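You operate a simulated robot arm through the tools that you are given. There is no shell and no other tool. Be economical: measure what you need, move in short steps, check, and stop when the job is done.

The job below is to be done with a simulated two-armed robot. You get a single attempt, and the scene is never put back.

Task
Fetch the grey board marked "B" from the top of the test bench and set it on the right middle shelf of the test bench. Pick up the blue-handled jug with one hand, pass it to the other hand and put it on the top of the tinting bench. Put the yellow plug on the front of the can shelf. Close the mill one right door. Take the red plug and leave it on the front of the can shelf. Open the washer lid, put the blue rag from the right wash sink drainer in the rack in the parts washer, then shut the lid. Open the right tank flap. Any order will do. Set down upright: blue-handled jug, yellow plug, red plug.
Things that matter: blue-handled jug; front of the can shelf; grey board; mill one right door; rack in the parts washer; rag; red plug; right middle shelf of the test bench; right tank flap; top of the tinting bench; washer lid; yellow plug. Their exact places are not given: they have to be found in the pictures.

The check looks at the end state, three seconds after you hand in, the way a careful person would. Anything else that was tipped, shoved, dropped, spilled or broken makes it a failure. Lids that push on must go on centred and level and be pressed home; caps that screw on are set level and turned clockwise until they are tight.

Robot
Two 7-joint arms with two-finger parallel grippers on one trunk, on a base that drives. Base frame: it is fixed to the floor where the robot stands at the start and does not move with it; the origin is under the middle of the robot, x ahead of it, y to its left, z up; the surface under the hand at the start is at about z = 88. Lengths are in cm, angles in rad, forces in N, time in s.
The left shoulder is at the start at [5, 17.7, 120.4], the right one opposite. With the tool pointing down near the work surface each hand reaches from about 22 to 70 cm from the robot's upright axis, wherever it stands, measured 20 degrees to its own side. Places, roughly: blue-handled jug [75, 25, 100]; front of the can shelf (30x16 cm) [-310, 774, 80]; grey board [50, 25, 100]; mill one right door [-820, 680, 50]; rack in the parts washer [80, 720, 80]; rag [50, 600, 100]; red plug (6x6x11 cm) [-630, 730, 80]; right middle shelf of the test bench [70, -70, 50]; right tank flap [-420, 780, 110]; top of the tinting bench [60, 320, 80]; washer lid [80, 720, 90]; yellow plug (6x6x11 cm) [-630, 740, 80]. Payload 3.43 kg a hand.
The TCP of each hand is the grasp point between the finger pads, 3.4 cm short of the fingertips. In the tool frame z runs along the fingers and y along their closing line. The gripper opens to 12.8 cm. The fingers are 2.4 cm wide and 1.2 cm thick; the gripper's body (4.8 by 13 cm) begins 9.6 cm behind the TCP.
Orientation is that of the tool frame in the base frame, as a unit quaternion [w, x, y, z]. With the fingers straight down and closing along the base's y, the tool's x points along the base's -x, its y along +y and its z along -z.

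Tools
- The arms move only by the tool drive_tool. It takes "left_plan", "right_plan" or both (then of equal length, played together; a hand with none holds still); each is a list of rows, each a list of 3 entries, a list of its own where there are three numbers: the shift along the base's x, y, z in cm, then the turn, a rotation vector about the base's x, y, z in rad, then the closure in counts, from 0 (fully open) to 255 (shut). In form: [[[tx, ty, tz], [wx, wy, wz], hand], ...]. A call has 1 to 10 rows; each row shifts and turns the commanded pose from where the row before left it. A row lasts 0.2 s, in which the tool goes at most 5 cm and 0.15 rad; a call with a longer step from one row to the next is refused whole, and so is a gripper value outside its range. Where a pose cannot be reached the arm comes as near as it can. A force on the tool above 40 N (or 10 N above the force at the start of the call, whichever is more), or a blocked arm, ends the call early, and 0.2 s more pass. Each finger travels about 10.8 cm/s and halts on what it meets, pressing with about 39 N; the grip force reading is that of the motor and also rises with nothing between the fingers. The clock runs only during rows and for 0.2 s after the last one: add rows that do not move to give the fingers time. It gives the time, the measured TCP pose, the force on the tool (base axes), the opening and the grip force at its end, in the units of the frame above (readings bear some noise), with the torque about the TCP (base axes, N m) and any sound that the robot's microphone picked up, and new pictures: "pictures" is both (left out), scene, wrist or none (wrist: the cameras of the hands that moved).
- Cameras (640 x 400 px; columns grow to the right, rows downward): "scene" is now at [14.83, -1.32, 134.86]; the picture's right is [-0.17, -0.98, 0.00], its down [-0.72, 0.13, -0.68] and it looks along [0.67, -0.12, -0.73] (base axes); focal length 237 px, centre (320, 200). "left" rides on the left gripper at [7.6, 1.1, -16] in its tool frame; the picture's right is [-0.15, 0.99, 0.00], its down [-0.88, -0.13, -0.46] and it looks along [-0.45, -0.07, 0.89] (tool axes); focal length 234 px, centre (320, 200). "right" rides on the right gripper at [7.6, -1.1, -16] in its tool frame; the picture's right is [0.15, 0.99, 0.00], its down [-0.88, 0.13, -0.46] and it looks along [-0.45, 0.07, 0.89] (tool axes); focal length 234 px, centre (320, 200).
- slide_trunk(by): slides the trunk up (or, below 0, down) by that many cm; the arms and the scene camera ride with it, the base frame stays. It gives what a move gives, with no picture.
- drive_base(legs): drives the robot by 1 to 6 legs, each [ahead, turn to the left] in cm and rad, along the robot's own axes; the way and the turn of a leg run together, so that a leg with both is an arc; at most 150 cm and 3.142 rad a leg. The arms and the cameras ride along, it lands a little off, and it stops where it bumps. It gives what a move gives, and a new picture of the scene camera.
- aim_head(pan, tilt): turns the head with the scene camera to pan (to the left, within 1.396 rad either way) and tilt (down, from -0.506 to 1.204), counted from straight ahead of the robot. It gives what a move gives, and a new picture of the scene camera.
- pixel_to_xyz(camera, pixels): for up to 12 pixels [column, row] of the newest picture of that camera ("zoom" is the newest enlarged one), the place [x, y, z] in the base frame of the surface seen there, good to about 0.2 cm. The clock stands still meanwhile.
- zoom(camera, box): a new picture of the part [left, top, right, bottom] of that camera's present view, enlarged. The clock stands still meanwhile.
- job_done(): hands the job in; it is judged then, once.

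Work in short steps. Measure before you move; look again where a grasp or a placing could have gone wrong, and mend it. You have 145 turns and 260 pictures in all, those below and enlarged ones among them. Open the grippers and draw the arms clear of the work before you hand the job in, unless the task says otherwise; then end with one line.

The tools are called after ">>>" as a command line: name --argument value ..., lists and objects as JSON in quotes. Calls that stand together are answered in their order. drive_tool: Moves the arms, as the interface text tells. Its arguments: {"type":"object","properties":{"left_plan":{"type":"array","items":{"type":"array"}},"right_plan":{"type":"array","items":{"type":"array"}},"pictures":{"type":"string","enum":["both","scene","wrist","none"]}},"required":[]} The other tools are called the same way: slide_trunk (by) slides the trunk up or down; drive_base (legs) drives the base; aim_head (pan, tilt) turns the head that bears the scene camera; pixel_to_xyz (camera, pixels) gives the place of the surface under pixels of a picture; zoom (camera, box) takes an enlarged picture of a part of a camera's view; job_done () hands the job in.

At the start:

```text
clock: 0.0
left_eef_pos: [34.57, 13.99, 114.55]
left_orientation: [-0.001, 0.0, 1.0, 0.001]
left_ft_force: [-0.1, -0.4, -0.4]
left_moment: [0.0, -0.02, 0.02]
left_opening: 12.81
left_grip_force: 0.1
right_eef_pos: [40.69, -16.72, 108.12]
right_orientation: [0.001, 0.0, 1.0, 0.0]
right_ft_force: [0.0, 0.3, -0.6]
right_moment: [-0.01, 0.0, 0.0]
right_opening: 12.79
right_grip_force: 0.1
trunk travel left (down, up): [-37.5, 2.6]
robot x, y, heading: [-0.09, -0.02, 0.002]
head pan, tilt: [-0.173, 0.819]
```

scene: 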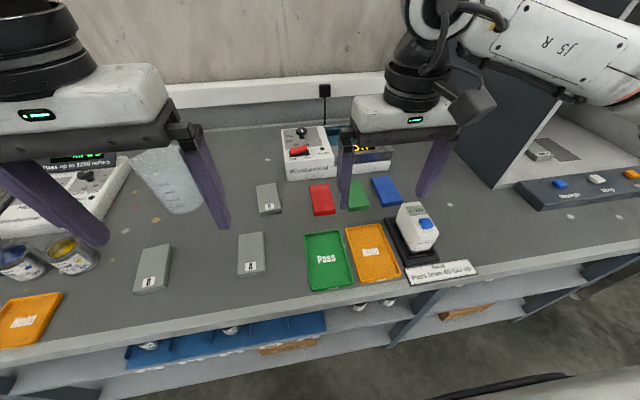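
right: 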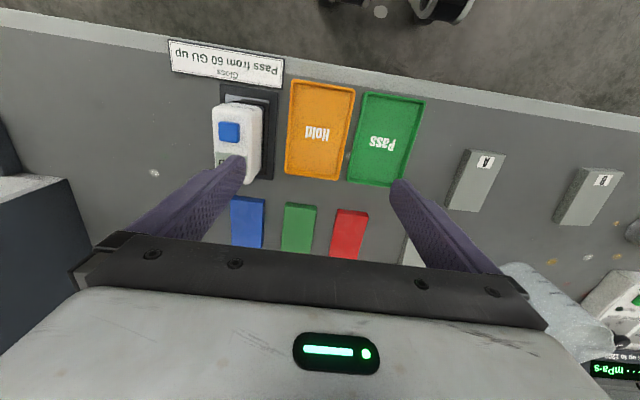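
left: 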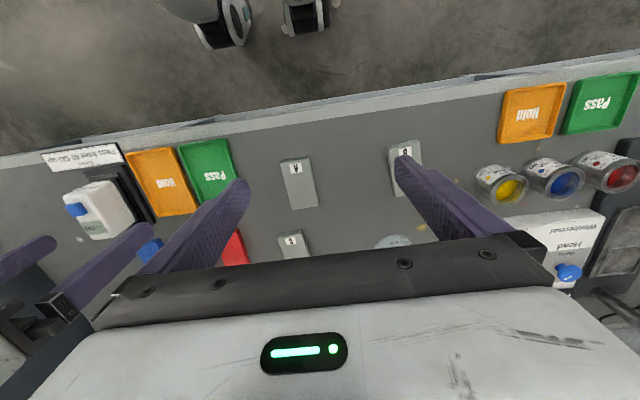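

The B board shows at about (152,270) in the scene and the jug at about (165,180), behind the left hand. I'll measure both, and zoom in on the board and jug.

>>> pixel_to_xyz --camera "scene" --pixels '[[152, 270], [142, 247], [171, 245], [135, 292], [165, 290], [170, 180], [180, 212], [100, 280], [300, 340], [460, 310]]'

>>> aim_head --pan 0.45 --tilt 0.7

```text
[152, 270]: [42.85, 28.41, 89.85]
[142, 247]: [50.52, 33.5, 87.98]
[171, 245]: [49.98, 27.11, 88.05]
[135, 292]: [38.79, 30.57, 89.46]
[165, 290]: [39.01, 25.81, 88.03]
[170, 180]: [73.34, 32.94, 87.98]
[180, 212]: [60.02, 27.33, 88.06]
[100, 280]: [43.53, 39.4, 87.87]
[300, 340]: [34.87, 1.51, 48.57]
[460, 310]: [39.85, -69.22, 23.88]
```

```text
clock: 1.0
left_eef_pos: [34.54, 13.98, 114.64]
left_orientation: [-0.001, 0.0, 1.0, 0.001]
left_ft_force: [0.0, -0.7, -0.3]
left_moment: [0.02, 0.01, 0.0]
left_opening: 12.82
left_grip_force: 0.1
right_eef_pos: [40.75, -16.71, 107.98]
right_orientation: [0.001, 0.001, 1.0, -0.001]
right_ft_force: [-0.2, 0.9, 1.1]
right_moment: [0.0, 0.02, -0.02]
right_opening: 12.82
right_grip_force: 0.0
trunk travel left (down, up): [-37.5, 2.6]
robot x, y, heading: [-0.11, 0.09, 0.002]
head pan, tilt: [0.45, 0.7]
```

scene: 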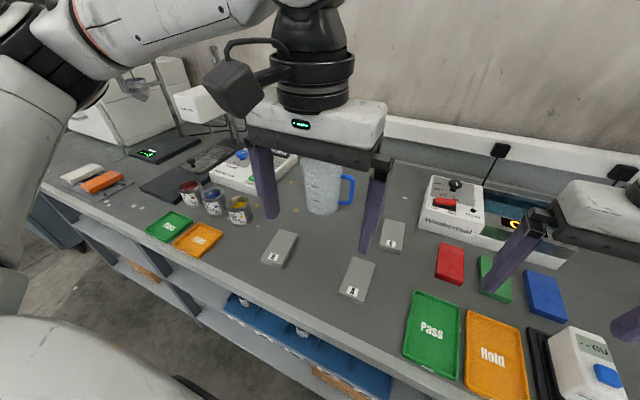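

The jug with its blue handle is at (325,187) and B at (278,249). I'll zoom in to read details.

>>> zoom --camera "scene" --box '[230, 140, 430, 310]'

>>> pixel_to_xyz --camera "scene" --pixels '[[278, 249], [290, 232], [273, 231], [283, 268], [261, 262], [298, 235], [322, 164], [325, 213], [349, 190], [346, 178], [340, 205], [310, 205]]'

```text
2.35 times, centred on (330, 225) of scene
```

zoom: 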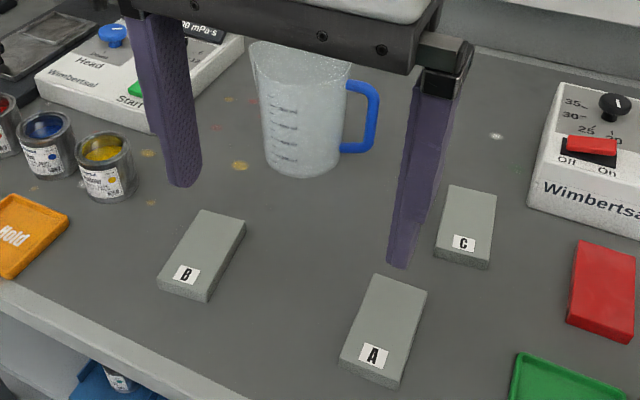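

```text
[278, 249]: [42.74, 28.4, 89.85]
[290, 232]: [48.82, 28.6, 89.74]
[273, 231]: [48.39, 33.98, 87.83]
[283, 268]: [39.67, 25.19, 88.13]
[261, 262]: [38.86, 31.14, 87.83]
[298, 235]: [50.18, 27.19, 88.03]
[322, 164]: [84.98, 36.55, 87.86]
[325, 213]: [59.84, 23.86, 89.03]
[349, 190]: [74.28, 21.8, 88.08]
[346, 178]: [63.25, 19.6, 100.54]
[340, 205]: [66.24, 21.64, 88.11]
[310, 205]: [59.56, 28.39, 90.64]
```

B's top corners in the enlarged picture are roughly (203,211), (244,221), (209,296), (160,284). I measure those and the jug's rim and handle.

>>> pixel_to_xyz --camera "zoom" --pixels '[[204, 213], [241, 222], [207, 293], [163, 281], [203, 250], [375, 90], [372, 140], [355, 86], [300, 170], [260, 50], [345, 70], [300, 50]]'

>>> aim_head --pan -0.9 --tilt 0.9

```text
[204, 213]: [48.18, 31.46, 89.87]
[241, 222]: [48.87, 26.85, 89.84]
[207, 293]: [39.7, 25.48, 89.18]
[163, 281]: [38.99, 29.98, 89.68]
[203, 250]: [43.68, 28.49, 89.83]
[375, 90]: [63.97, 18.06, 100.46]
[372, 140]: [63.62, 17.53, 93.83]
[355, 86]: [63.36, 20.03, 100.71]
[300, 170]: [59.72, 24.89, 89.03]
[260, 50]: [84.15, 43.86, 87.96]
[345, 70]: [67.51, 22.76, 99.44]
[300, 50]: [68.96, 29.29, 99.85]
```

```text
clock: 2.5
left_eef_pos: [34.6, 13.93, 114.65]
left_orientation: [0.0, 0.0, 1.0, 0.0]
left_ft_force: [0.1, 0.2, 0.5]
left_moment: [-0.02, -0.01, 0.01]
left_opening: 12.81
left_grip_force: 0.0
right_eef_pos: [40.62, -16.77, 108.11]
right_orientation: [0.0, 0.0, 1.0, 0.0]
right_ft_force: [-0.8, -1.1, -0.5]
right_moment: [-0.03, 0.03, 0.0]
right_opening: 12.77
right_grip_force: 0.1
trunk travel left (down, up): [-37.5, 2.6]
robot x, y, heading: [0.04, -0.16, 0.001]
head pan, tilt: [-0.901, 0.901]
```

scene: 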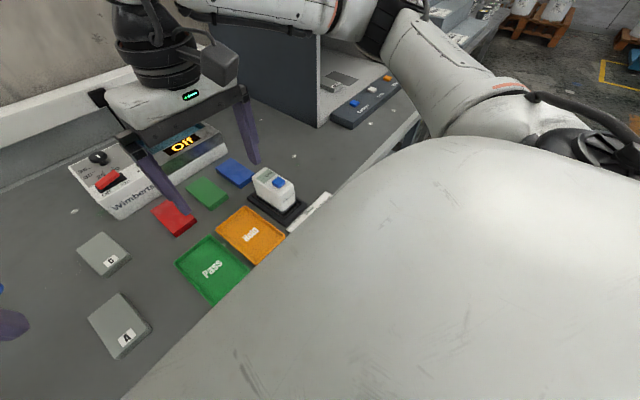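

B is centred near (44, 28.5), its long axis yawed about 0.16 rad, 4.7 cm wide, top at 89.85. I'll bring the left hand over it tilted 0.7 rad forward, so the same grip suits the low shelf.

>>> drive_tool --left_plan '[[[1.5, 3, 0], [0, -0.14, 0], 0], [[1.5, 3, 0], [0, -0.14, 0], 0], [[1.5, 3, 0], [0, -0.14, 0], 0], [[1.5, 3, -2], [0, -0.14, 0], 0], [[1, 2.4, -3], [0, -0.14, 0], 0], [[0.5, 0, -4], [0, 0, 0.08], 0], [[0, 0, -4], [0, 0, 0.08], 0]]' --pictures "wrist"

```text
clock: 4.1
left_eef_pos: [42.74, 28.52, 101.72]
left_orientation: [0.342, -0.075, 0.936, 0.027]
left_ft_force: [-0.2, 0.6, -0.2]
left_moment: [0.0, 0.03, 0.0]
left_opening: 12.8
left_grip_force: 0.1
left hand out of reach, approached as far as the arm can: row 6
right_eef_pos: [40.69, -16.76, 108.16]
right_orientation: [-0.001, -0.001, 1.0, -0.001]
right_ft_force: [0.0, 0.2, -0.5]
right_moment: [0.01, 0.02, 0.0]
right_opening: 12.8
right_grip_force: 0.0
trunk travel left (down, up): [-37.5, 2.6]
robot x, y, heading: [-0.16, -0.05, 0.002]
head pan, tilt: [-0.901, 0.901]
```

left: 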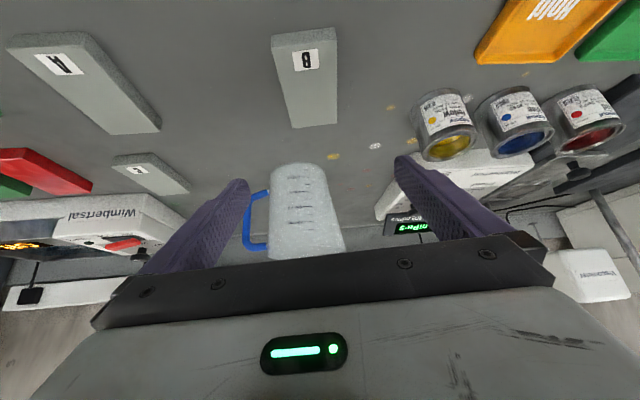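

The hand sits at (42.7, 28.5, 101.7) with the right tilt. I lower it to z≈91.6 and close.

>>> drive_tool --left_plan '[[[0, -0.1, -4], [0, 0, 0], 0], [[0, -0.1, -4], [0, 0, 0], 0], [[0, 0, -1.9], [0, 0, 0], 0], [[0, 0, 0], [0, 0, 0], 0], [[0, 0, 0], [0, 0, 0], 255], [[0, 0, 0], [0, 0, 0], 255], [[0, 0, 0], [0, 0, 0], 255], [[0, 0, 0], [0, 0, 0], 255]]' --pictures "wrist"

```text
clock: 5.9
left_eef_pos: [42.42, 28.29, 91.72]
left_orientation: [0.341, -0.075, 0.937, 0.027]
left_ft_force: [0.4, 0.1, -0.7]
left_moment: [0.03, -0.02, 0.01]
left_opening: 5.4
left_grip_force: 39.2
right_eef_pos: [40.77, -16.78, 108.15]
right_orientation: [0.0, 0.0, 1.0, 0.0]
right_ft_force: [0.4, -0.7, -0.1]
right_moment: [0.0, -0.02, -0.01]
right_opening: 12.8
right_grip_force: 0.1
trunk travel left (down, up): [-37.5, 2.6]
robot x, y, heading: [-0.1, -0.05, 0.002]
head pan, tilt: [-0.901, 0.901]
```

left: 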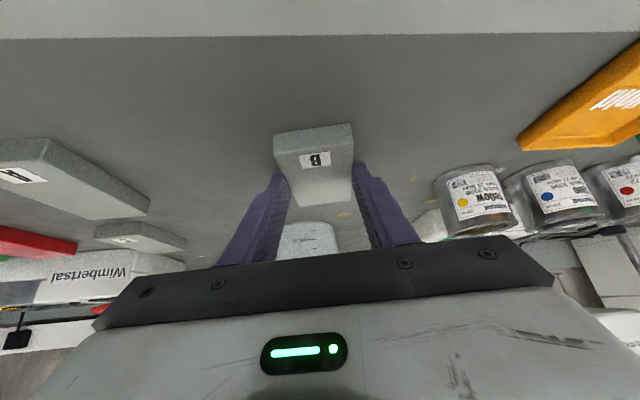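

The fingers stopped at 5.4 cm on the board. I lift it and draw it in.

>>> drive_tool --left_plan '[[[0, 0, 4], [0, 0, 0], 255], [[0, 0, 4], [0, 0, 0], 255], [[-2, -1, 4], [0, 0, 0], 255], [[-3, -2, 2], [0, 0, 0], 255]]' --right_plan '[[[-3, 0, 2], [0, 0, 0], 0], [[-4, 0, 2], [0, 0, 0], 0], [[-4, 0, 2], [0, 0, 0], 0], [[-1, 0, 2], [0, 0, 0], 0]]' --pictures "wrist"

>>> drive_base --legs '[[-50, 0]]'

>>> aim_head --pan -0.65 --tilt 0.6

```text
clock: 6.9
left_eef_pos: [42.2, 25.11, 106.52]
left_orientation: [0.341, -0.074, 0.937, 0.028]
left_ft_force: [-0.6, 0.1, -0.3]
left_moment: [-0.02, 0.01, 0.02]
left_opening: 5.38
left_grip_force: 39.2
left hand out of reach, approached as far as the arm can: row 3, 4
right_eef_pos: [28.72, -16.74, 116.02]
right_orientation: [0.0, 0.0, 1.0, 0.001]
right_ft_force: [-0.2, -0.4, -0.1]
right_moment: [0.02, 0.0, -0.01]
right_opening: 12.82
right_grip_force: 0.0
trunk travel left (down, up): [-37.5, 2.6]
robot x, y, heading: [-0.11, -0.05, 0.001]
head pan, tilt: [-0.901, 0.901]
```

right: 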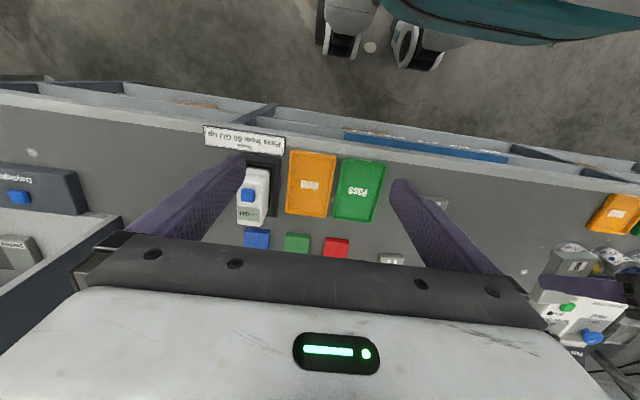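
left: 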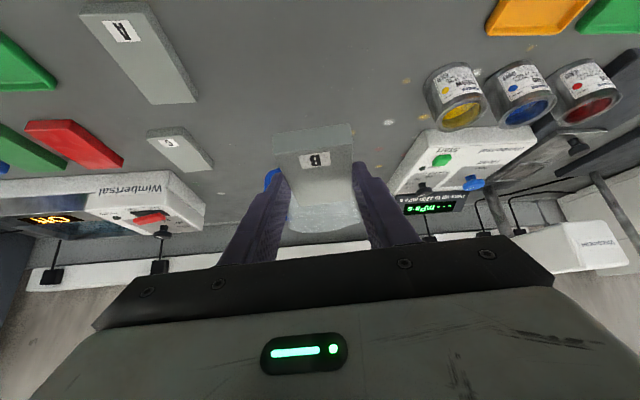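

```text
clock: 9.9
left_eef_pos: [-7.75, 25.27, 106.52]
left_orientation: [0.341, -0.076, 0.937, 0.028]
left_ft_force: [-0.8, -0.5, -0.2]
left_moment: [0.02, 0.0, 0.02]
left_opening: 5.38
left_grip_force: 38.9
right_eef_pos: [-21.14, -16.63, 116.08]
right_orientation: [-0.001, -0.003, 1.0, -0.001]
right_ft_force: [0.7, -0.1, 0.0]
right_moment: [0.0, -0.02, 0.03]
right_opening: 12.81
right_grip_force: 0.1
trunk travel left (down, up): [-37.5, 2.6]
robot x, y, heading: [-50.07, -0.02, 0.002]
head pan, tilt: [-0.901, 0.901]
```

scene: 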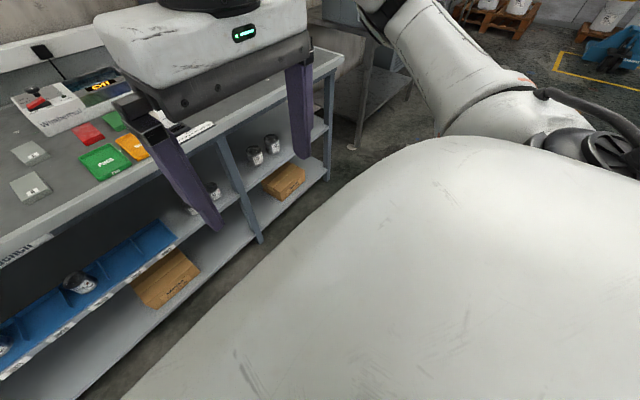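

```text
clock: 10.7
left_eef_pos: [-7.66, 25.26, 106.46]
left_orientation: [0.341, -0.077, 0.937, 0.028]
left_ft_force: [-0.7, 0.2, -1.3]
left_moment: [-0.01, 0.04, 0.0]
left_opening: 5.37
left_grip_force: 39.0
right_eef_pos: [-21.01, -16.7, 116.08]
right_orientation: [0.001, -0.003, 1.0, -0.001]
right_ft_force: [0.4, 0.0, -0.7]
right_moment: [0.03, -0.02, -0.03]
right_opening: 12.79
right_grip_force: 0.0
trunk travel left (down, up): [-37.5, 2.6]
robot x, y, heading: [-49.99, 0.06, 0.004]
head pan, tilt: [-0.649, 0.6]
```

scene: 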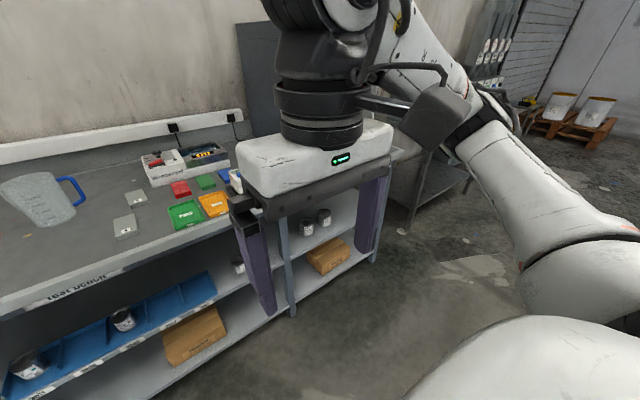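

The right bay of the middle shelf is at about (320,222), with two cans on it. I drive over to stand in front of that bay and look.

>>> drive_base --legs '[[0, -1.571], [85, 0], [0, 1.571]]'

>>> aim_head --pan 0.1 --tilt 0.75

```text
clock: 22.9
left_eef_pos: [-7.01, -59.45, 106.48]
left_orientation: [0.34, -0.088, 0.936, 0.032]
left_ft_force: [-0.3, 0.4, -0.8]
left_moment: [0.02, 0.02, -0.03]
left_opening: 5.42
left_grip_force: 39.0
right_eef_pos: [-19.4, -101.88, 116.14]
right_orientation: [0.0, -0.013, 1.0, -0.001]
right_ft_force: [-0.1, -0.3, 0.1]
right_moment: [-0.03, 0.03, 0.01]
right_opening: 12.8
right_grip_force: 0.1
trunk travel left (down, up): [-37.5, 2.6]
robot x, y, heading: [-48.6, -86.01, 0.023]
head pan, tilt: [-0.649, 0.6]
```

scene: 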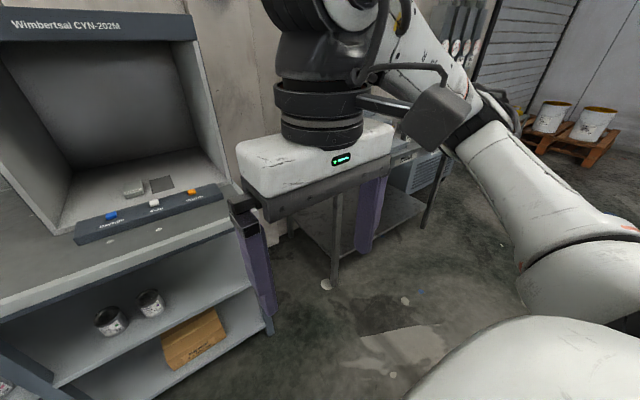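

```text
clock: 23.9
left_eef_pos: [-7.09, -59.59, 106.51]
left_orientation: [0.34, -0.087, 0.936, 0.032]
left_ft_force: [-0.1, 0.2, -0.2]
left_moment: [0.0, 0.01, -0.01]
left_opening: 5.39
left_grip_force: 39.2
right_eef_pos: [-19.34, -101.92, 116.0]
right_orientation: [0.001, -0.014, 1.0, 0.0]
right_ft_force: [-0.6, 0.6, 0.6]
right_moment: [-0.03, 0.0, -0.02]
right_opening: 12.8
right_grip_force: 0.1
trunk travel left (down, up): [-37.5, 2.6]
robot x, y, heading: [-48.38, -85.68, 0.026]
head pan, tilt: [0.099, 0.75]
```

scene: 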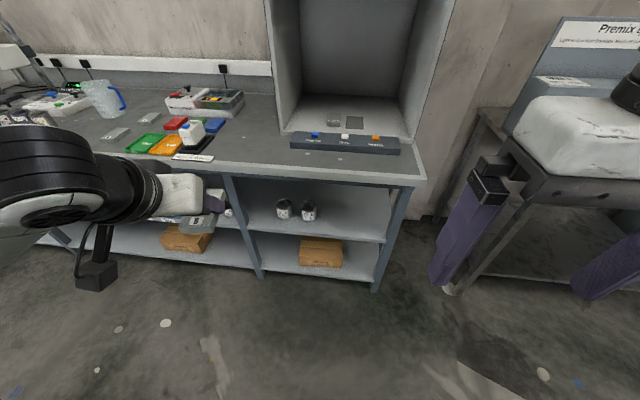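

The right bay is clear to view: middle shelf with two cans at (284,209) and (308,211). I measure its front edge, uprights and free space.

>>> pixel_to_xyz --camera "scene" --pixels '[[250, 230], [315, 236], [384, 242], [345, 225], [365, 232], [320, 224], [300, 185], [284, 218], [308, 220], [230, 178], [410, 186], [260, 215]]'

>>> zoom --camera "scene" --box '[200, 130, 440, 300]'

```text
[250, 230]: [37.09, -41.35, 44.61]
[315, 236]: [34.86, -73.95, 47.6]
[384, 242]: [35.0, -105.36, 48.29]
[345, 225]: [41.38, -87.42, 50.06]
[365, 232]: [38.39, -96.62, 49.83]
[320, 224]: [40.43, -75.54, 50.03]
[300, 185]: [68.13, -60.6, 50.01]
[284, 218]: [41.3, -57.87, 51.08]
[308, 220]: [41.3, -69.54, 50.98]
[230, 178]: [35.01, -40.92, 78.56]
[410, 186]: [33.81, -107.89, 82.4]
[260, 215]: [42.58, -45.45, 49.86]
```

```text
2.35 times, centred on (320, 215) of scene
```

zoom: 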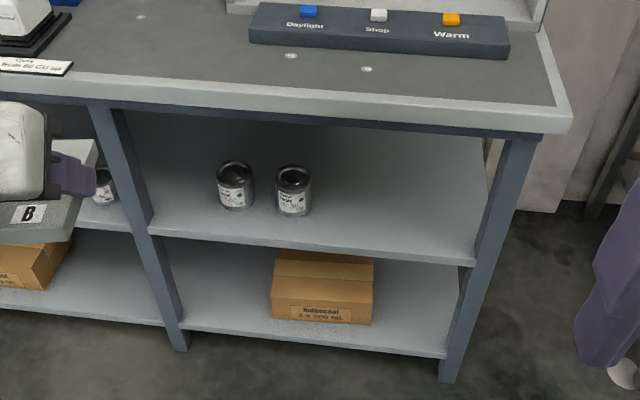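

Shelf top is at z=50, x from 35, y from −44 to −103, and cans stand at y≈−58 and −70. I'll place at about (45,−84): trunk down, left hand lowered, then drive in.

>>> slide_trunk --by -37.3

>>> pixel_to_xyz --camera "scene" --pixels '[[450, 285], [480, 170], [510, 130], [300, 200]]'

>>> drive_tool --left_plan '[[[0, 0, -4.5], [0, 0, -0.1], 255], [[0, -3, -4.5], [0, 0, -0.08], 255], [[0, -3, 0], [0, 0, 0], 255], [[0, -3, 0], [0, 0, 0], 255]]' --right_plan '[[[-2, 0, 0], [0, 0, 0], 0], [[-2, 0, 0], [0, 0, 0], 0], [[0, 0, 0], [0, 0, 0], 0], [[0, 0, 0], [0, 0, 0], 0]]' --pictures "both"

```text
clock: 27.6
left_eef_pos: [-6.96, -59.54, 69.09]
left_orientation: [0.34, -0.086, 0.936, 0.031]
left_ft_force: [0.2, 0.0, -0.3]
left_moment: [0.02, 0.01, -0.03]
left_opening: 5.38
left_grip_force: 39.6
right_eef_pos: [-19.44, -101.8, 78.76]
right_orientation: [0.0, -0.013, 1.0, 0.0]
right_ft_force: [0.2, -0.5, -0.2]
right_moment: [-0.01, 0.0, 0.0]
right_opening: 12.83
right_grip_force: 0.1
trunk travel left (down, up): [-0.2, 39.9]
robot x, y, heading: [-48.59, -85.63, 0.026]
head pan, tilt: [0.099, 0.75]
```

```text
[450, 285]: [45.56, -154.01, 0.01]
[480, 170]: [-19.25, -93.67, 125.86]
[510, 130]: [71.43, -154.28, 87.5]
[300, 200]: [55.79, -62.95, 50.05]
```

```text
refused: row 2 steps farther than a row can; nothing moved
```

>>> drive_tool --left_plan '[[[0, 0, -4.5], [0, 0, -0.1], 255], [[0, -2, -4], [0, 0, -0.08], 255], [[0, -3.5, 0], [0, 0, 0], 255], [[0, -3.5, 0], [0, 0, 0], 255]]' --right_plan '[[[-2, 0, 0], [0, 0, 0], 0], [[-2, 0, 0], [0, 0, 0], 0], [[0, 0, 0], [0, 0, 0], 0], [[0, 0, 0], [0, 0, 0], 0]]' --pictures "both"

```text
clock: 28.6
left_eef_pos: [-6.47, -68.53, 60.77]
left_orientation: [0.342, -0.002, 0.94, 0.001]
left_ft_force: [-0.4, -0.3, 0.6]
left_moment: [0.02, 0.03, 0.0]
left_opening: 5.36
left_grip_force: 39.3
left hand out of reach, approached as far as the arm can: row 1
right_eef_pos: [-23.32, -101.84, 78.77]
right_orientation: [-0.001, -0.013, 1.0, -0.001]
right_ft_force: [0.0, 0.3, 0.3]
right_moment: [-0.02, -0.01, 0.03]
right_opening: 12.82
right_grip_force: 0.1
trunk travel left (down, up): [-0.2, 39.9]
robot x, y, heading: [-48.23, -85.79, 0.024]
head pan, tilt: [0.099, 0.75]
```

scene: 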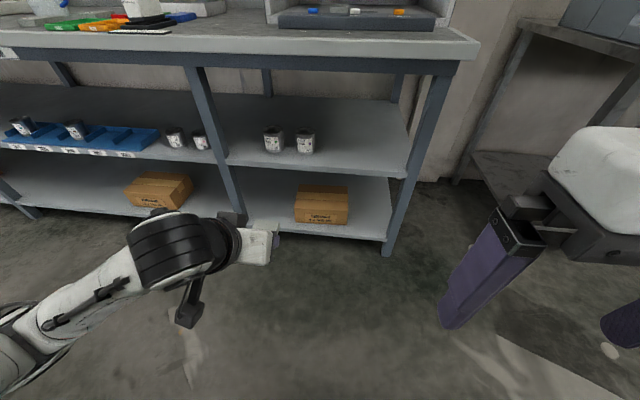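
right: 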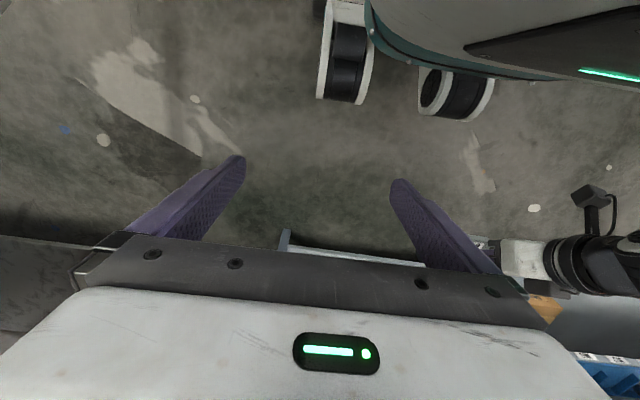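
left: 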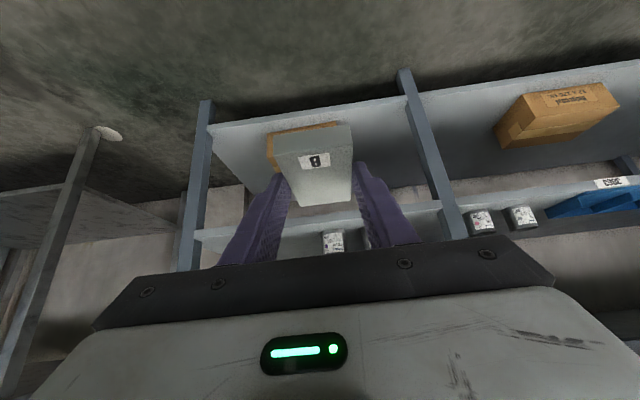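

The board sits level. I shift the robot 17 cm to the right first, then look.

>>> drive_base --legs '[[0, -1.595], [17, 0], [0, 1.571]]'

```text
clock: 37.8
left_eef_pos: [-6.21, -86.92, 60.75]
left_orientation: [0.342, 0.013, 0.939, -0.004]
left_ft_force: [0.2, -0.6, -0.8]
left_moment: [0.02, 0.01, 0.01]
left_opening: 5.39
left_grip_force: 38.7
right_eef_pos: [-24.11, -119.59, 78.82]
right_orientation: [0.0, 0.004, 1.0, 0.0]
right_ft_force: [-0.7, -0.2, -0.3]
right_moment: [0.03, 0.0, -0.01]
right_opening: 12.8
right_grip_force: 0.0
trunk travel left (down, up): [-0.2, 39.9]
robot x, y, heading: [-48.88, -103.01, -0.009]
head pan, tilt: [0.099, 0.75]
```

scene: 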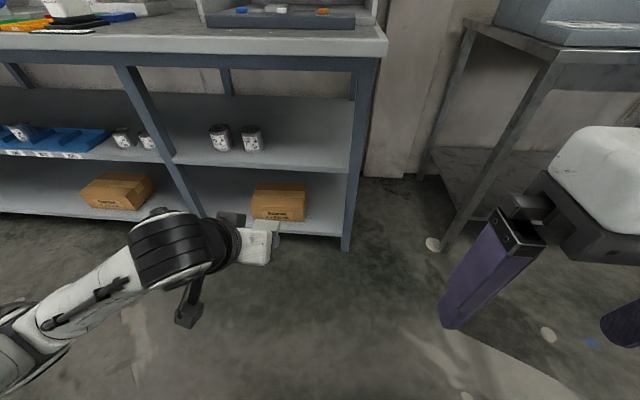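

Left TCP is at y=−87, inside the bay (posts at about −43 and −104). I drive in 48 cm.

>>> drive_base --legs '[[48, 0]]'

>>> drive_tool --left_plan '[[[0, 0, 0], [0, 0, 0], 255]]' --pictures "wrist"

```text
clock: 40.6
left_eef_pos: [41.77, -86.92, 60.77]
left_orientation: [0.342, 0.011, 0.939, -0.004]
left_ft_force: [0.0, 0.6, -1.1]
left_moment: [0.04, 0.03, -0.02]
left_opening: 5.38
left_grip_force: 38.7
right_eef_pos: [23.99, -119.74, 78.78]
right_orientation: [0.0, 0.001, 1.0, -0.001]
right_ft_force: [-1.0, 0.7, 0.5]
right_moment: [-0.02, -0.01, 0.02]
right_opening: 12.81
right_grip_force: 0.1
trunk travel left (down, up): [-0.2, 39.9]
robot x, y, heading: [-0.86, -103.15, -0.002]
head pan, tilt: [0.099, 0.75]
```

scene: 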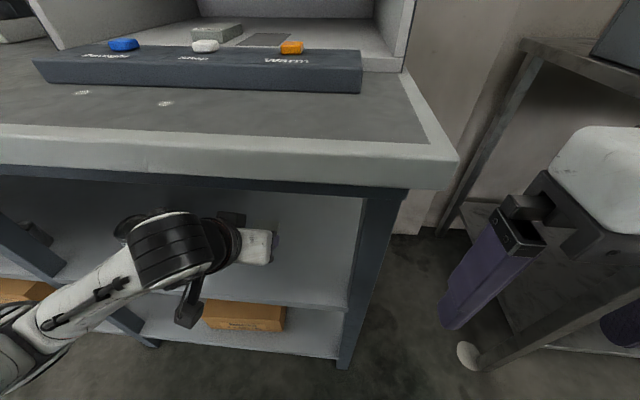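

```text
clock: 41.0
left_eef_pos: [41.76, -86.88, 60.63]
left_orientation: [0.342, 0.011, 0.94, -0.004]
left_ft_force: [-0.2, -0.1, -0.4]
left_moment: [-0.02, 0.01, -0.02]
left_opening: 5.39
left_grip_force: 38.8
right_eef_pos: [23.89, -119.73, 78.77]
right_orientation: [0.0, 0.0, 1.0, 0.0]
right_ft_force: [-0.4, -1.0, 0.1]
right_moment: [0.01, 0.03, -0.02]
right_opening: 12.81
right_grip_force: 0.0
trunk travel left (down, up): [-0.2, 39.9]
robot x, y, heading: [-0.68, -102.96, -0.001]
head pan, tilt: [0.099, 0.75]
```

left: 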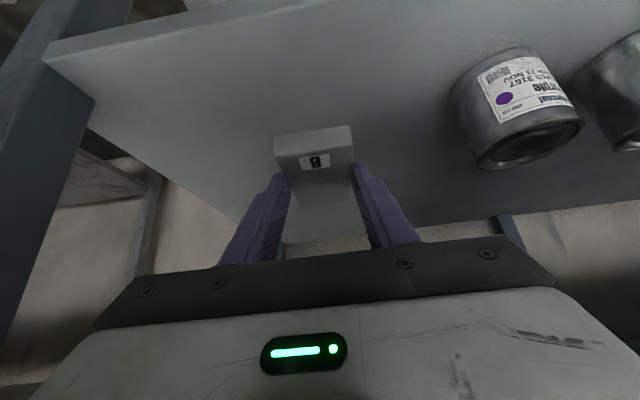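

The board is over free shelf, with the nearest can well to the right. I go 2 cm in, lower to TCP z≈53.8, open a little, and look.

>>> drive_tool --left_plan '[[[2, 0, -2], [0, 0, 0], 255], [[0, 0, -3], [0, 0, 0], 255], [[0, 0, -1.3], [0, 0, 0], 255], [[0, 0, 0], [0, 0, 0], 255]]' --pictures "wrist"

```text
clock: 42.0
left_eef_pos: [43.63, -87.02, 54.49]
left_orientation: [0.342, 0.011, 0.94, -0.005]
left_ft_force: [0.2, 0.1, -0.7]
left_moment: [0.01, -0.02, -0.01]
left_opening: 5.37
left_grip_force: 39.1
right_eef_pos: [24.05, -119.85, 78.9]
right_orientation: [0.0, 0.001, 1.0, 0.0]
right_ft_force: [-0.5, 0.2, 0.1]
right_moment: [-0.01, 0.0, 0.02]
right_opening: 12.79
right_grip_force: 0.1
trunk travel left (down, up): [-0.2, 39.9]
robot x, y, heading: [-0.95, -103.33, -0.002]
head pan, tilt: [0.099, 0.75]
```

left: 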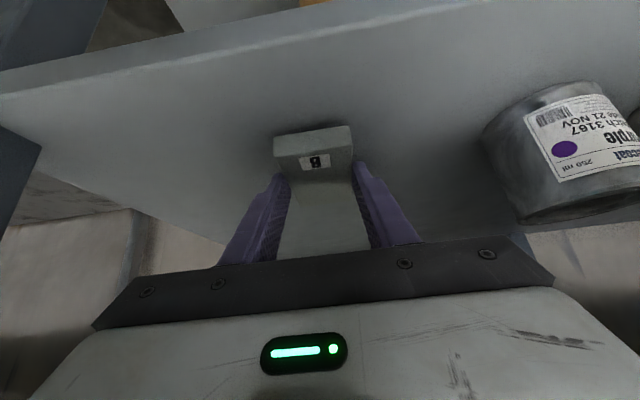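

Still 0.7 cm above the shelf. I lower that, release, and rise straight up before backing out.

>>> drive_tool --left_plan '[[[0, 0, -0.6], [0, 0, 0], 255], [[0, 0, 0], [0, 0, 0], 255], [[0, 0, 0], [0, 0, 0], 120], [[0, 0, 0], [0, 0, 0], 120], [[0, 0, 0], [0, 0, 0], 120], [[-0.5, 0, 3], [0, 0, 0], 120], [[-1, 0, 3], [0, 0, 0], 120]]' --pictures "wrist"

>>> drive_base --legs '[[-48, 0]]'

```text
clock: 43.6
left_eef_pos: [42.3, -86.99, 59.83]
left_orientation: [0.342, 0.011, 0.94, -0.004]
left_ft_force: [0.5, 0.3, -0.4]
left_moment: [0.01, 0.01, -0.04]
left_opening: 6.75
left_grip_force: 0.0
right_eef_pos: [24.02, -119.9, 78.78]
right_orientation: [0.0, 0.0, 1.0, 0.0]
right_ft_force: [-0.1, -0.2, 0.5]
right_moment: [0.01, 0.02, 0.0]
right_opening: 12.77
right_grip_force: 0.0
trunk travel left (down, up): [-0.2, 39.9]
robot x, y, heading: [-0.69, -103.08, -0.004]
head pan, tilt: [0.099, 0.75]
```

left: 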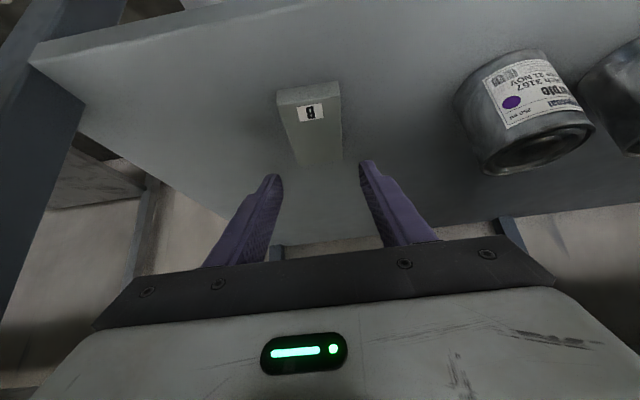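

```text
clock: 46.5
left_eef_pos: [-5.94, -86.8, 59.81]
left_orientation: [0.342, 0.009, 0.94, -0.003]
left_ft_force: [0.4, 0.2, -0.3]
left_moment: [0.01, -0.01, 0.01]
left_opening: 6.77
left_grip_force: 0.1
right_eef_pos: [-24.05, -119.67, 78.89]
right_orientation: [0.001, -0.001, 1.0, 0.0]
right_ft_force: [-0.1, 0.0, -0.7]
right_moment: [-0.05, 0.0, 0.0]
right_opening: 12.81
right_grip_force: 0.0
trunk travel left (down, up): [-0.2, 39.9]
robot x, y, heading: [-48.59, -103.22, 0.003]
head pan, tilt: [0.099, 0.75]
```

scene: 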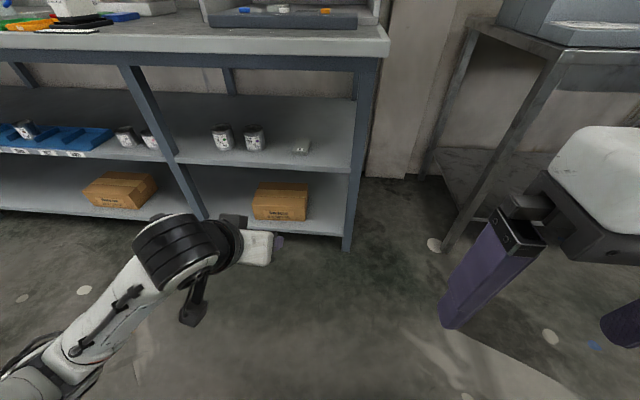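

The board lies upright and clear on the shelf at (301,148). Now the jug: I raise the trunk and drive back along the bench to stand left of the jug.

>>> slide_trunk --by 37.3

>>> drive_base --legs '[[0, 1.571], [138, 0], [0, -1.571]]'

>>> aim_head --pan -0.1 --tilt 0.75

```text
clock: 50.1
left_eef_pos: [-5.91, -86.77, 97.1]
left_orientation: [0.342, 0.009, 0.94, -0.003]
left_ft_force: [0.0, -0.5, 0.4]
left_moment: [0.01, 0.01, 0.0]
left_opening: 6.78
left_grip_force: 0.1
right_eef_pos: [-24.22, -119.65, 116.02]
right_orientation: [0.0, 0.0, 1.0, 0.0]
right_ft_force: [-0.5, 0.8, 0.5]
right_moment: [0.0, 0.02, 0.03]
right_opening: 12.8
right_grip_force: 0.0
trunk travel left (down, up): [-37.5, 2.6]
robot x, y, heading: [-48.85, -103.01, 0.002]
head pan, tilt: [0.099, 0.75]
```

```text
clock: 64.6
left_eef_pos: [-4.57, 51.74, 97.16]
left_orientation: [0.342, 0.006, 0.94, -0.002]
left_ft_force: [0.1, -0.5, -0.8]
left_moment: [0.0, -0.01, 0.04]
left_opening: 6.78
left_grip_force: 0.0
right_eef_pos: [-22.5, 18.84, 116.09]
right_orientation: [0.0, -0.004, 1.0, 0.0]
right_ft_force: [1.0, 0.5, 0.9]
right_moment: [0.0, -0.01, 0.01]
right_opening: 12.8
right_grip_force: 0.1
trunk travel left (down, up): [-37.5, 2.6]
robot x, y, heading: [-47.52, 35.28, 0.003]
head pan, tilt: [0.099, 0.75]
```

scene: 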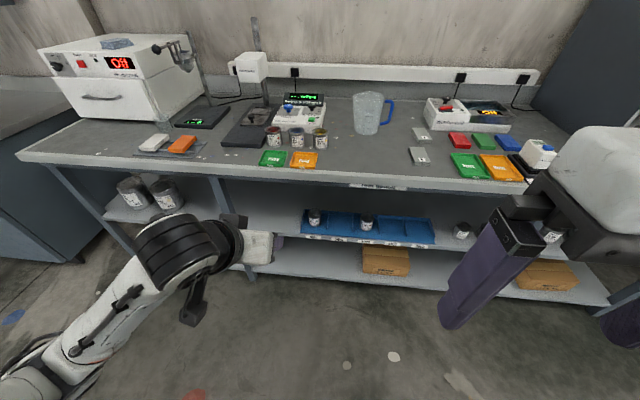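

```text
clock: 65.3
left_eef_pos: [-4.61, 51.78, 97.07]
left_orientation: [0.342, 0.006, 0.94, -0.002]
left_ft_force: [0.1, 0.4, -0.2]
left_moment: [0.01, 0.02, 0.01]
left_opening: 6.8
left_grip_force: 0.1
right_eef_pos: [-22.47, 18.8, 116.19]
right_orientation: [0.0, -0.003, 1.0, 0.0]
right_ft_force: [-0.3, -0.1, 0.4]
right_moment: [0.03, 0.0, 0.02]
right_opening: 12.77
right_grip_force: 0.1
trunk travel left (down, up): [-37.5, 2.6]
robot x, y, heading: [-47.52, 34.85, 0.014]
head pan, tilt: [-0.099, 0.75]
```

scene: 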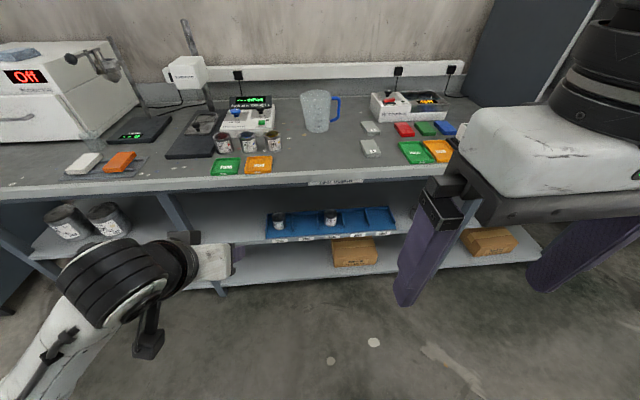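

The jug is at (317,110), handle to the right. I zoom in on it and measure rim, base, and handle.

>>> zoom --camera "scene" --box '[280, 75, 370, 145]'

```text
5.71 times, centred on (325, 110) of scene
```

zoom: 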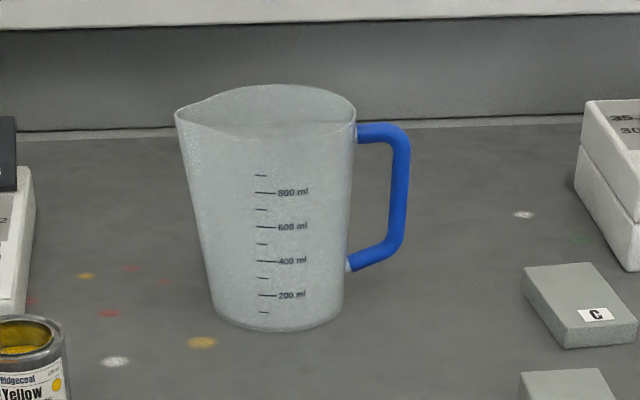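

>>> pixel_to_xyz --camera "zoom" --pixels '[[185, 125], [350, 120], [265, 140], [270, 90], [265, 320], [403, 145], [403, 190], [395, 235], [370, 132], [365, 262], [220, 310], [340, 300]]'

>>> zoom --camera "scene" --box '[300, 160, 380, 210]'

```text
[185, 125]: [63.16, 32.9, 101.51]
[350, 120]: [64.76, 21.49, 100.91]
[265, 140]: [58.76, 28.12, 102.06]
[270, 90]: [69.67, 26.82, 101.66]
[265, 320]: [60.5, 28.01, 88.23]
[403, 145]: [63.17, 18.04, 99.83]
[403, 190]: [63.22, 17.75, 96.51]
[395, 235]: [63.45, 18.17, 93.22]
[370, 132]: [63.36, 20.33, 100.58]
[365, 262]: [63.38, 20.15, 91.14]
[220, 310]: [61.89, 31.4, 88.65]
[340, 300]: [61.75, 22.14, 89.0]
```

```text
8.00 times, centred on (340, 185) of scene
```

zoom: 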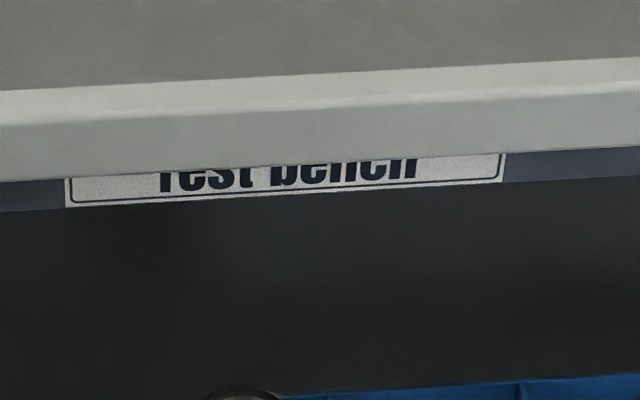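

Jug: rim centre about (64.2,27), rim z≈102, handle bar at x≈64, y≈17.8, z 92–100. To know how near the base can stand, I measure the casters in the last right-hand picture (taken with the robot at x=−48.2).

>>> pixel_to_xyz --camera "right" --pixels '[[345, 100], [450, 118], [345, 60], [440, 60], [340, 255], [300, 245]]'

>>> drive_base --legs '[[44, 0]]'

```text
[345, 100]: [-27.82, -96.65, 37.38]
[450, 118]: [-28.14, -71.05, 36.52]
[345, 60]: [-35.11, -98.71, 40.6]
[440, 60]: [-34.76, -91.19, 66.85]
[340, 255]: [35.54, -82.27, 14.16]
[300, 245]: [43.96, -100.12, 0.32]
```

```text
clock: 68.0
left_eef_pos: [39.55, 51.88, 97.1]
left_orientation: [0.342, 0.009, 0.94, -0.004]
left_ft_force: [0.2, -0.3, -0.3]
left_moment: [-0.03, 0.0, -0.01]
left_opening: 6.76
left_grip_force: 0.1
right_eef_pos: [21.46, 18.9, 116.19]
right_orientation: [0.0, -0.002, 1.0, 0.0]
right_ft_force: [0.6, -0.6, 0.3]
right_moment: [-0.01, -0.04, -0.04]
right_opening: 12.8
right_grip_force: 0.1
trunk travel left (down, up): [-37.5, 2.6]
robot x, y, heading: [-3.19, 35.77, 0.003]
head pan, tilt: [-0.099, 0.75]
```

scene: 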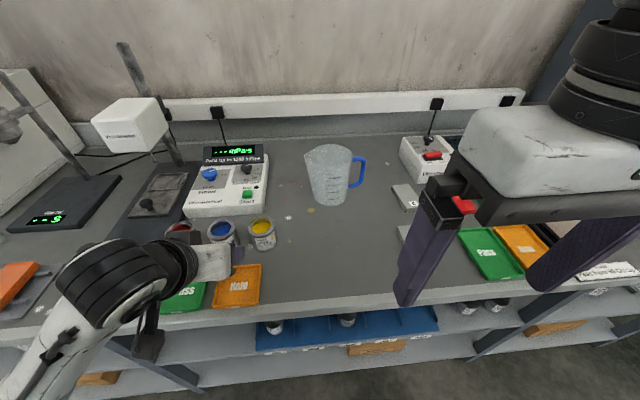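

Base front is about 20 cm ahead of its axis and the bench edge at 33, so I can move closer. First I raise the left hand away from the cans, level it, and start turning both hands so they close along x.

>>> drive_tool --left_plan '[[[-1, 0, 4], [0, 0.14, 0], 0], [[-1, 0, 4], [0, 0.14, 0], 0], [[-1, 0, 4], [0, 0.14, 0], 0], [[-1, 0, 4], [0, 0.14, 0], 0], [[-1, 0, 3], [0, 0.14, 0], 0], [[0, 0, 0], [0, 0, -0.15], 0], [[0, 0, 0], [0, 0, -0.15], 0], [[0, 0, 0], [0, 0, -0.15], 0], [[0, 0, 0], [0, 0, -0.15], 0], [[0, 0, 0], [0, 0, -0.15], 0]]' --right_plan '[[[2, 0, 0], [0, 0, 0.15], 0], [[2, 0, 0], [0, 0, 0.15], 0], [[2, 0, 0], [0, 0, 0.15], 0], [[2, 0, 0], [0, 0, 0.15], 0], [[2, 0, 0], [0, 0, 0.15], 0], [[2, 0, 0], [0, 0, 0.15], 0], [[2, 0, 0], [0, 0, 0.15], 0], [[0, -2, 0], [0, 0, 0.15], 0], [[0, -2, 0], [0, 0, 0.15], 0], [[0, 0, 0], [0, 0, 0.15], 0]]' --pictures "none"

>>> drive_tool --left_plan '[[[0, 0, 0], [0, 0, -0.15], 0], [[0, 0, 0], [0, 0, -0.15], 0], [[0, 0, 0], [0, 0, -0.15], 0], [[0, 0, 0], [0, 0, -0.15], 0], [[0, 0, 0], [0, 0, -0.15], 0], [[0, 0, 0], [0, 0, -0.07], 0], [[0, 0, 0], [-0.15, 0, 0], 0]]' --right_plan '[[[0, 0, 0], [0, 0, 0.07], 0], [[0, 0, 0], [0.15, 0, 0], 0], [[0, 0, 0], [0.15, 0, 0], 0], [[0, 0, 0], [0, 0, 0], 0], [[0, 0, 0], [0, 0, 0], 0], [[0, 0, 0], [0, 0, 0], 0], [[0, 0, 0], [0, 0, 0], 0]]' --pictures "none"

>>> drive_base --legs '[[8, 0]]'

```text
clock: 70.2
left_eef_pos: [34.49, 51.84, 116.06]
left_orientation: [-0.003, 0.374, 0.928, -0.005]
left_ft_force: [0.4, 0.6, 0.4]
left_moment: [-0.03, -0.01, -0.05]
left_opening: 12.8
left_grip_force: 0.0
right_eef_pos: [27.36, 21.2, 114.48]
right_orientation: [0.0, -0.682, 0.731, -0.001]
right_ft_force: [-0.4, 0.2, -0.1]
right_moment: [-0.04, 0.0, 0.04]
right_opening: 12.81
right_grip_force: 0.0
right hand out of reach, approached as far as the arm can: row 8, 9, 10
trunk travel left (down, up): [-37.5, 2.6]
robot x, y, heading: [-3.51, 35.69, 0.005]
head pan, tilt: [-0.099, 0.75]
```

```text
clock: 71.8
left_eef_pos: [34.43, 51.93, 116.13]
left_orientation: [0.049, 0.71, 0.7, -0.056]
left_ft_force: [-0.1, 0.2, -0.1]
left_moment: [0.01, 0.02, -0.01]
left_opening: 12.82
left_grip_force: 0.1
right_eef_pos: [25.24, 22.58, 114.36]
right_orientation: [0.105, -0.699, 0.7, 0.105]
right_ft_force: [0.6, -0.1, 0.2]
right_moment: [0.03, -0.01, 0.04]
right_opening: 12.8
right_grip_force: 0.1
right hand out of reach, approached as far as the arm can: row 1, 2, 3
trunk travel left (down, up): [-37.5, 2.6]
robot x, y, heading: [-3.35, 35.1, 0.004]
head pan, tilt: [-0.099, 0.75]
```

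```text
clock: 72.8
left_eef_pos: [42.51, 51.88, 116.01]
left_orientation: [0.049, 0.71, 0.7, -0.056]
left_ft_force: [-0.3, 0.2, -0.2]
left_moment: [0.02, 0.06, -0.03]
left_opening: 12.78
left_grip_force: 0.0
right_eef_pos: [33.26, 22.48, 114.36]
right_orientation: [-0.105, 0.699, -0.699, -0.106]
right_ft_force: [-0.3, -0.5, -0.3]
right_moment: [0.02, -0.01, 0.0]
right_opening: 12.78
right_grip_force: 0.0
trunk travel left (down, up): [-37.5, 2.6]
robot x, y, heading: [4.43, 35.84, 0.003]
head pan, tilt: [-0.099, 0.75]
```

scene: 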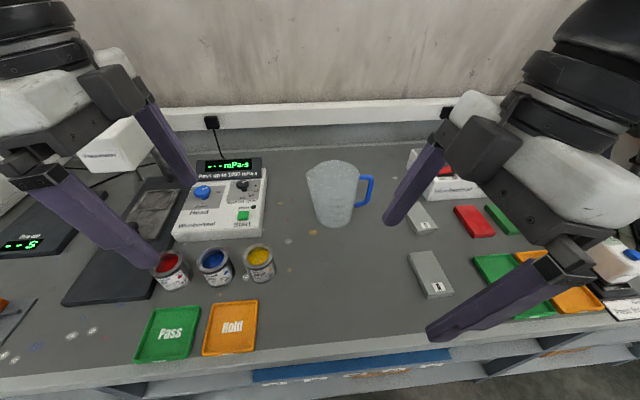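

Both hands are turned. The right hand now goes over the handle bar (64,17.6), staying high.

>>> drive_tool --right_plan '[[[4.4, -1.2, 0], [0, 0, 0], 0], [[4.4, -1.2, 0], [0, 0, 0], 0], [[4.4, -1.2, 0], [0, 0, 0], 0], [[4.4, -1.3, 0], [0, 0, 0], 0], [[4.4, 0, 0], [0, 0, 0], 0], [[4.4, 0, 0], [0, 0, 0], 0], [[4.3, 0, 0], [0, 0, 0], 0], [[0, 0, 0], [0, 0, 0], 0]]' --pictures "both"

```text
clock: 74.6
left_eef_pos: [42.48, 51.9, 116.15]
left_orientation: [0.05, 0.71, 0.701, -0.055]
left_ft_force: [0.2, 0.1, -0.5]
left_moment: [0.01, 0.02, 0.0]
left_opening: 12.79
left_grip_force: 0.0
right_eef_pos: [37.46, 30.59, 116.6]
right_orientation: [0.106, -0.699, 0.7, 0.106]
right_ft_force: [-0.1, -0.1, -0.1]
right_moment: [0.0, 0.01, 0.01]
right_opening: 12.78
right_grip_force: 0.0
right hand out of reach, approached as far as the arm can: row 1, 2, 3, 4, 5, 6, 7
trunk travel left (down, up): [-37.5, 2.6]
robot x, y, heading: [4.39, 35.39, -0.001]
head pan, tilt: [-0.099, 0.75]
```

scene: 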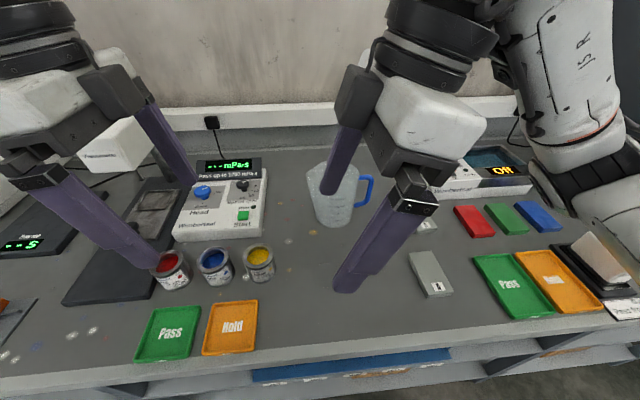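
right: 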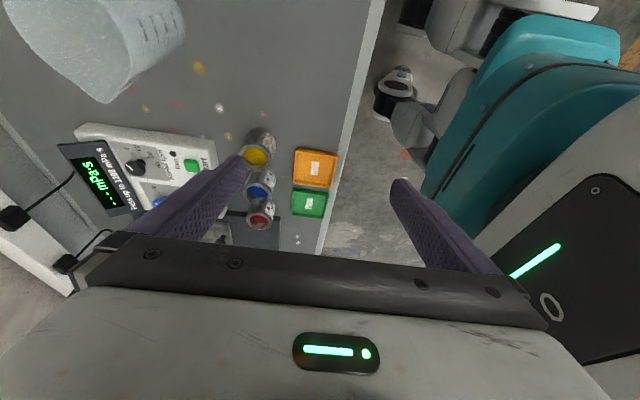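

With that 90° yaw the right arm can't get there. I'll use ±45° yaw with a lean toward the robot instead (fingers still clear the body when partly open), so I re-orient the right hand first.

>>> drive_tool --right_plan '[[[0, -3, 0], [-0.15, 0, 0], 0], [[0, -3, 0], [-0.15, 0, 0], 0], [[0, -3, 0], [0, 0, -0.15], 0], [[0, -3, 0], [0, 0, -0.15], 0], [[0, 0, 0], [0, 0, -0.15], 0], [[0, 0, 0], [0, 0, -0.15], 0], [[0, 0, 0], [0, 0, -0.15], 0], [[0, 0, 0], [0.11, -0.102, 0], 0], [[0, 0, 0], [0.11, -0.102, 0], 0], [[0, 0, 0], [0.11, -0.102, 0], 0]]' --pictures "scene"

```text
clock: 76.8
left_eef_pos: [42.29, 51.74, 116.16]
left_orientation: [0.049, 0.71, 0.701, -0.056]
left_ft_force: [-1.0, -0.1, 0.0]
left_moment: [-0.01, 0.01, -0.01]
left_opening: 12.82
left_grip_force: 0.0
right_eef_pos: [35.52, 19.26, 116.48]
right_orientation: [0.206, -0.388, 0.894, 0.09]
right_ft_force: [0.0, -0.2, 0.9]
right_moment: [0.03, 0.01, -0.02]
right_opening: 12.81
right_grip_force: 0.1
right hand out of reach, approached as far as the arm can: row 1, 2
trunk travel left (down, up): [-37.5, 2.6]
robot x, y, heading: [4.2, 35.39, 0.004]
head pan, tilt: [-0.099, 0.75]
```

scene: 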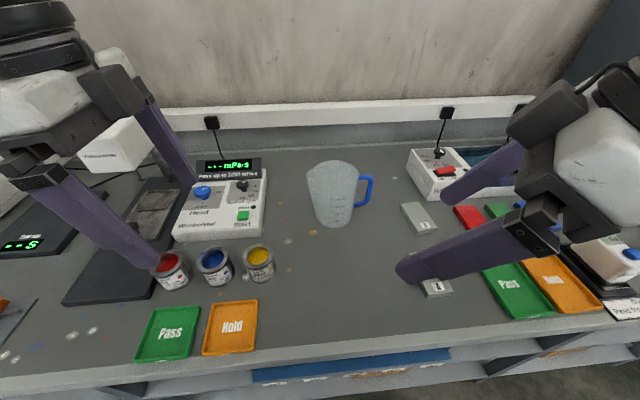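

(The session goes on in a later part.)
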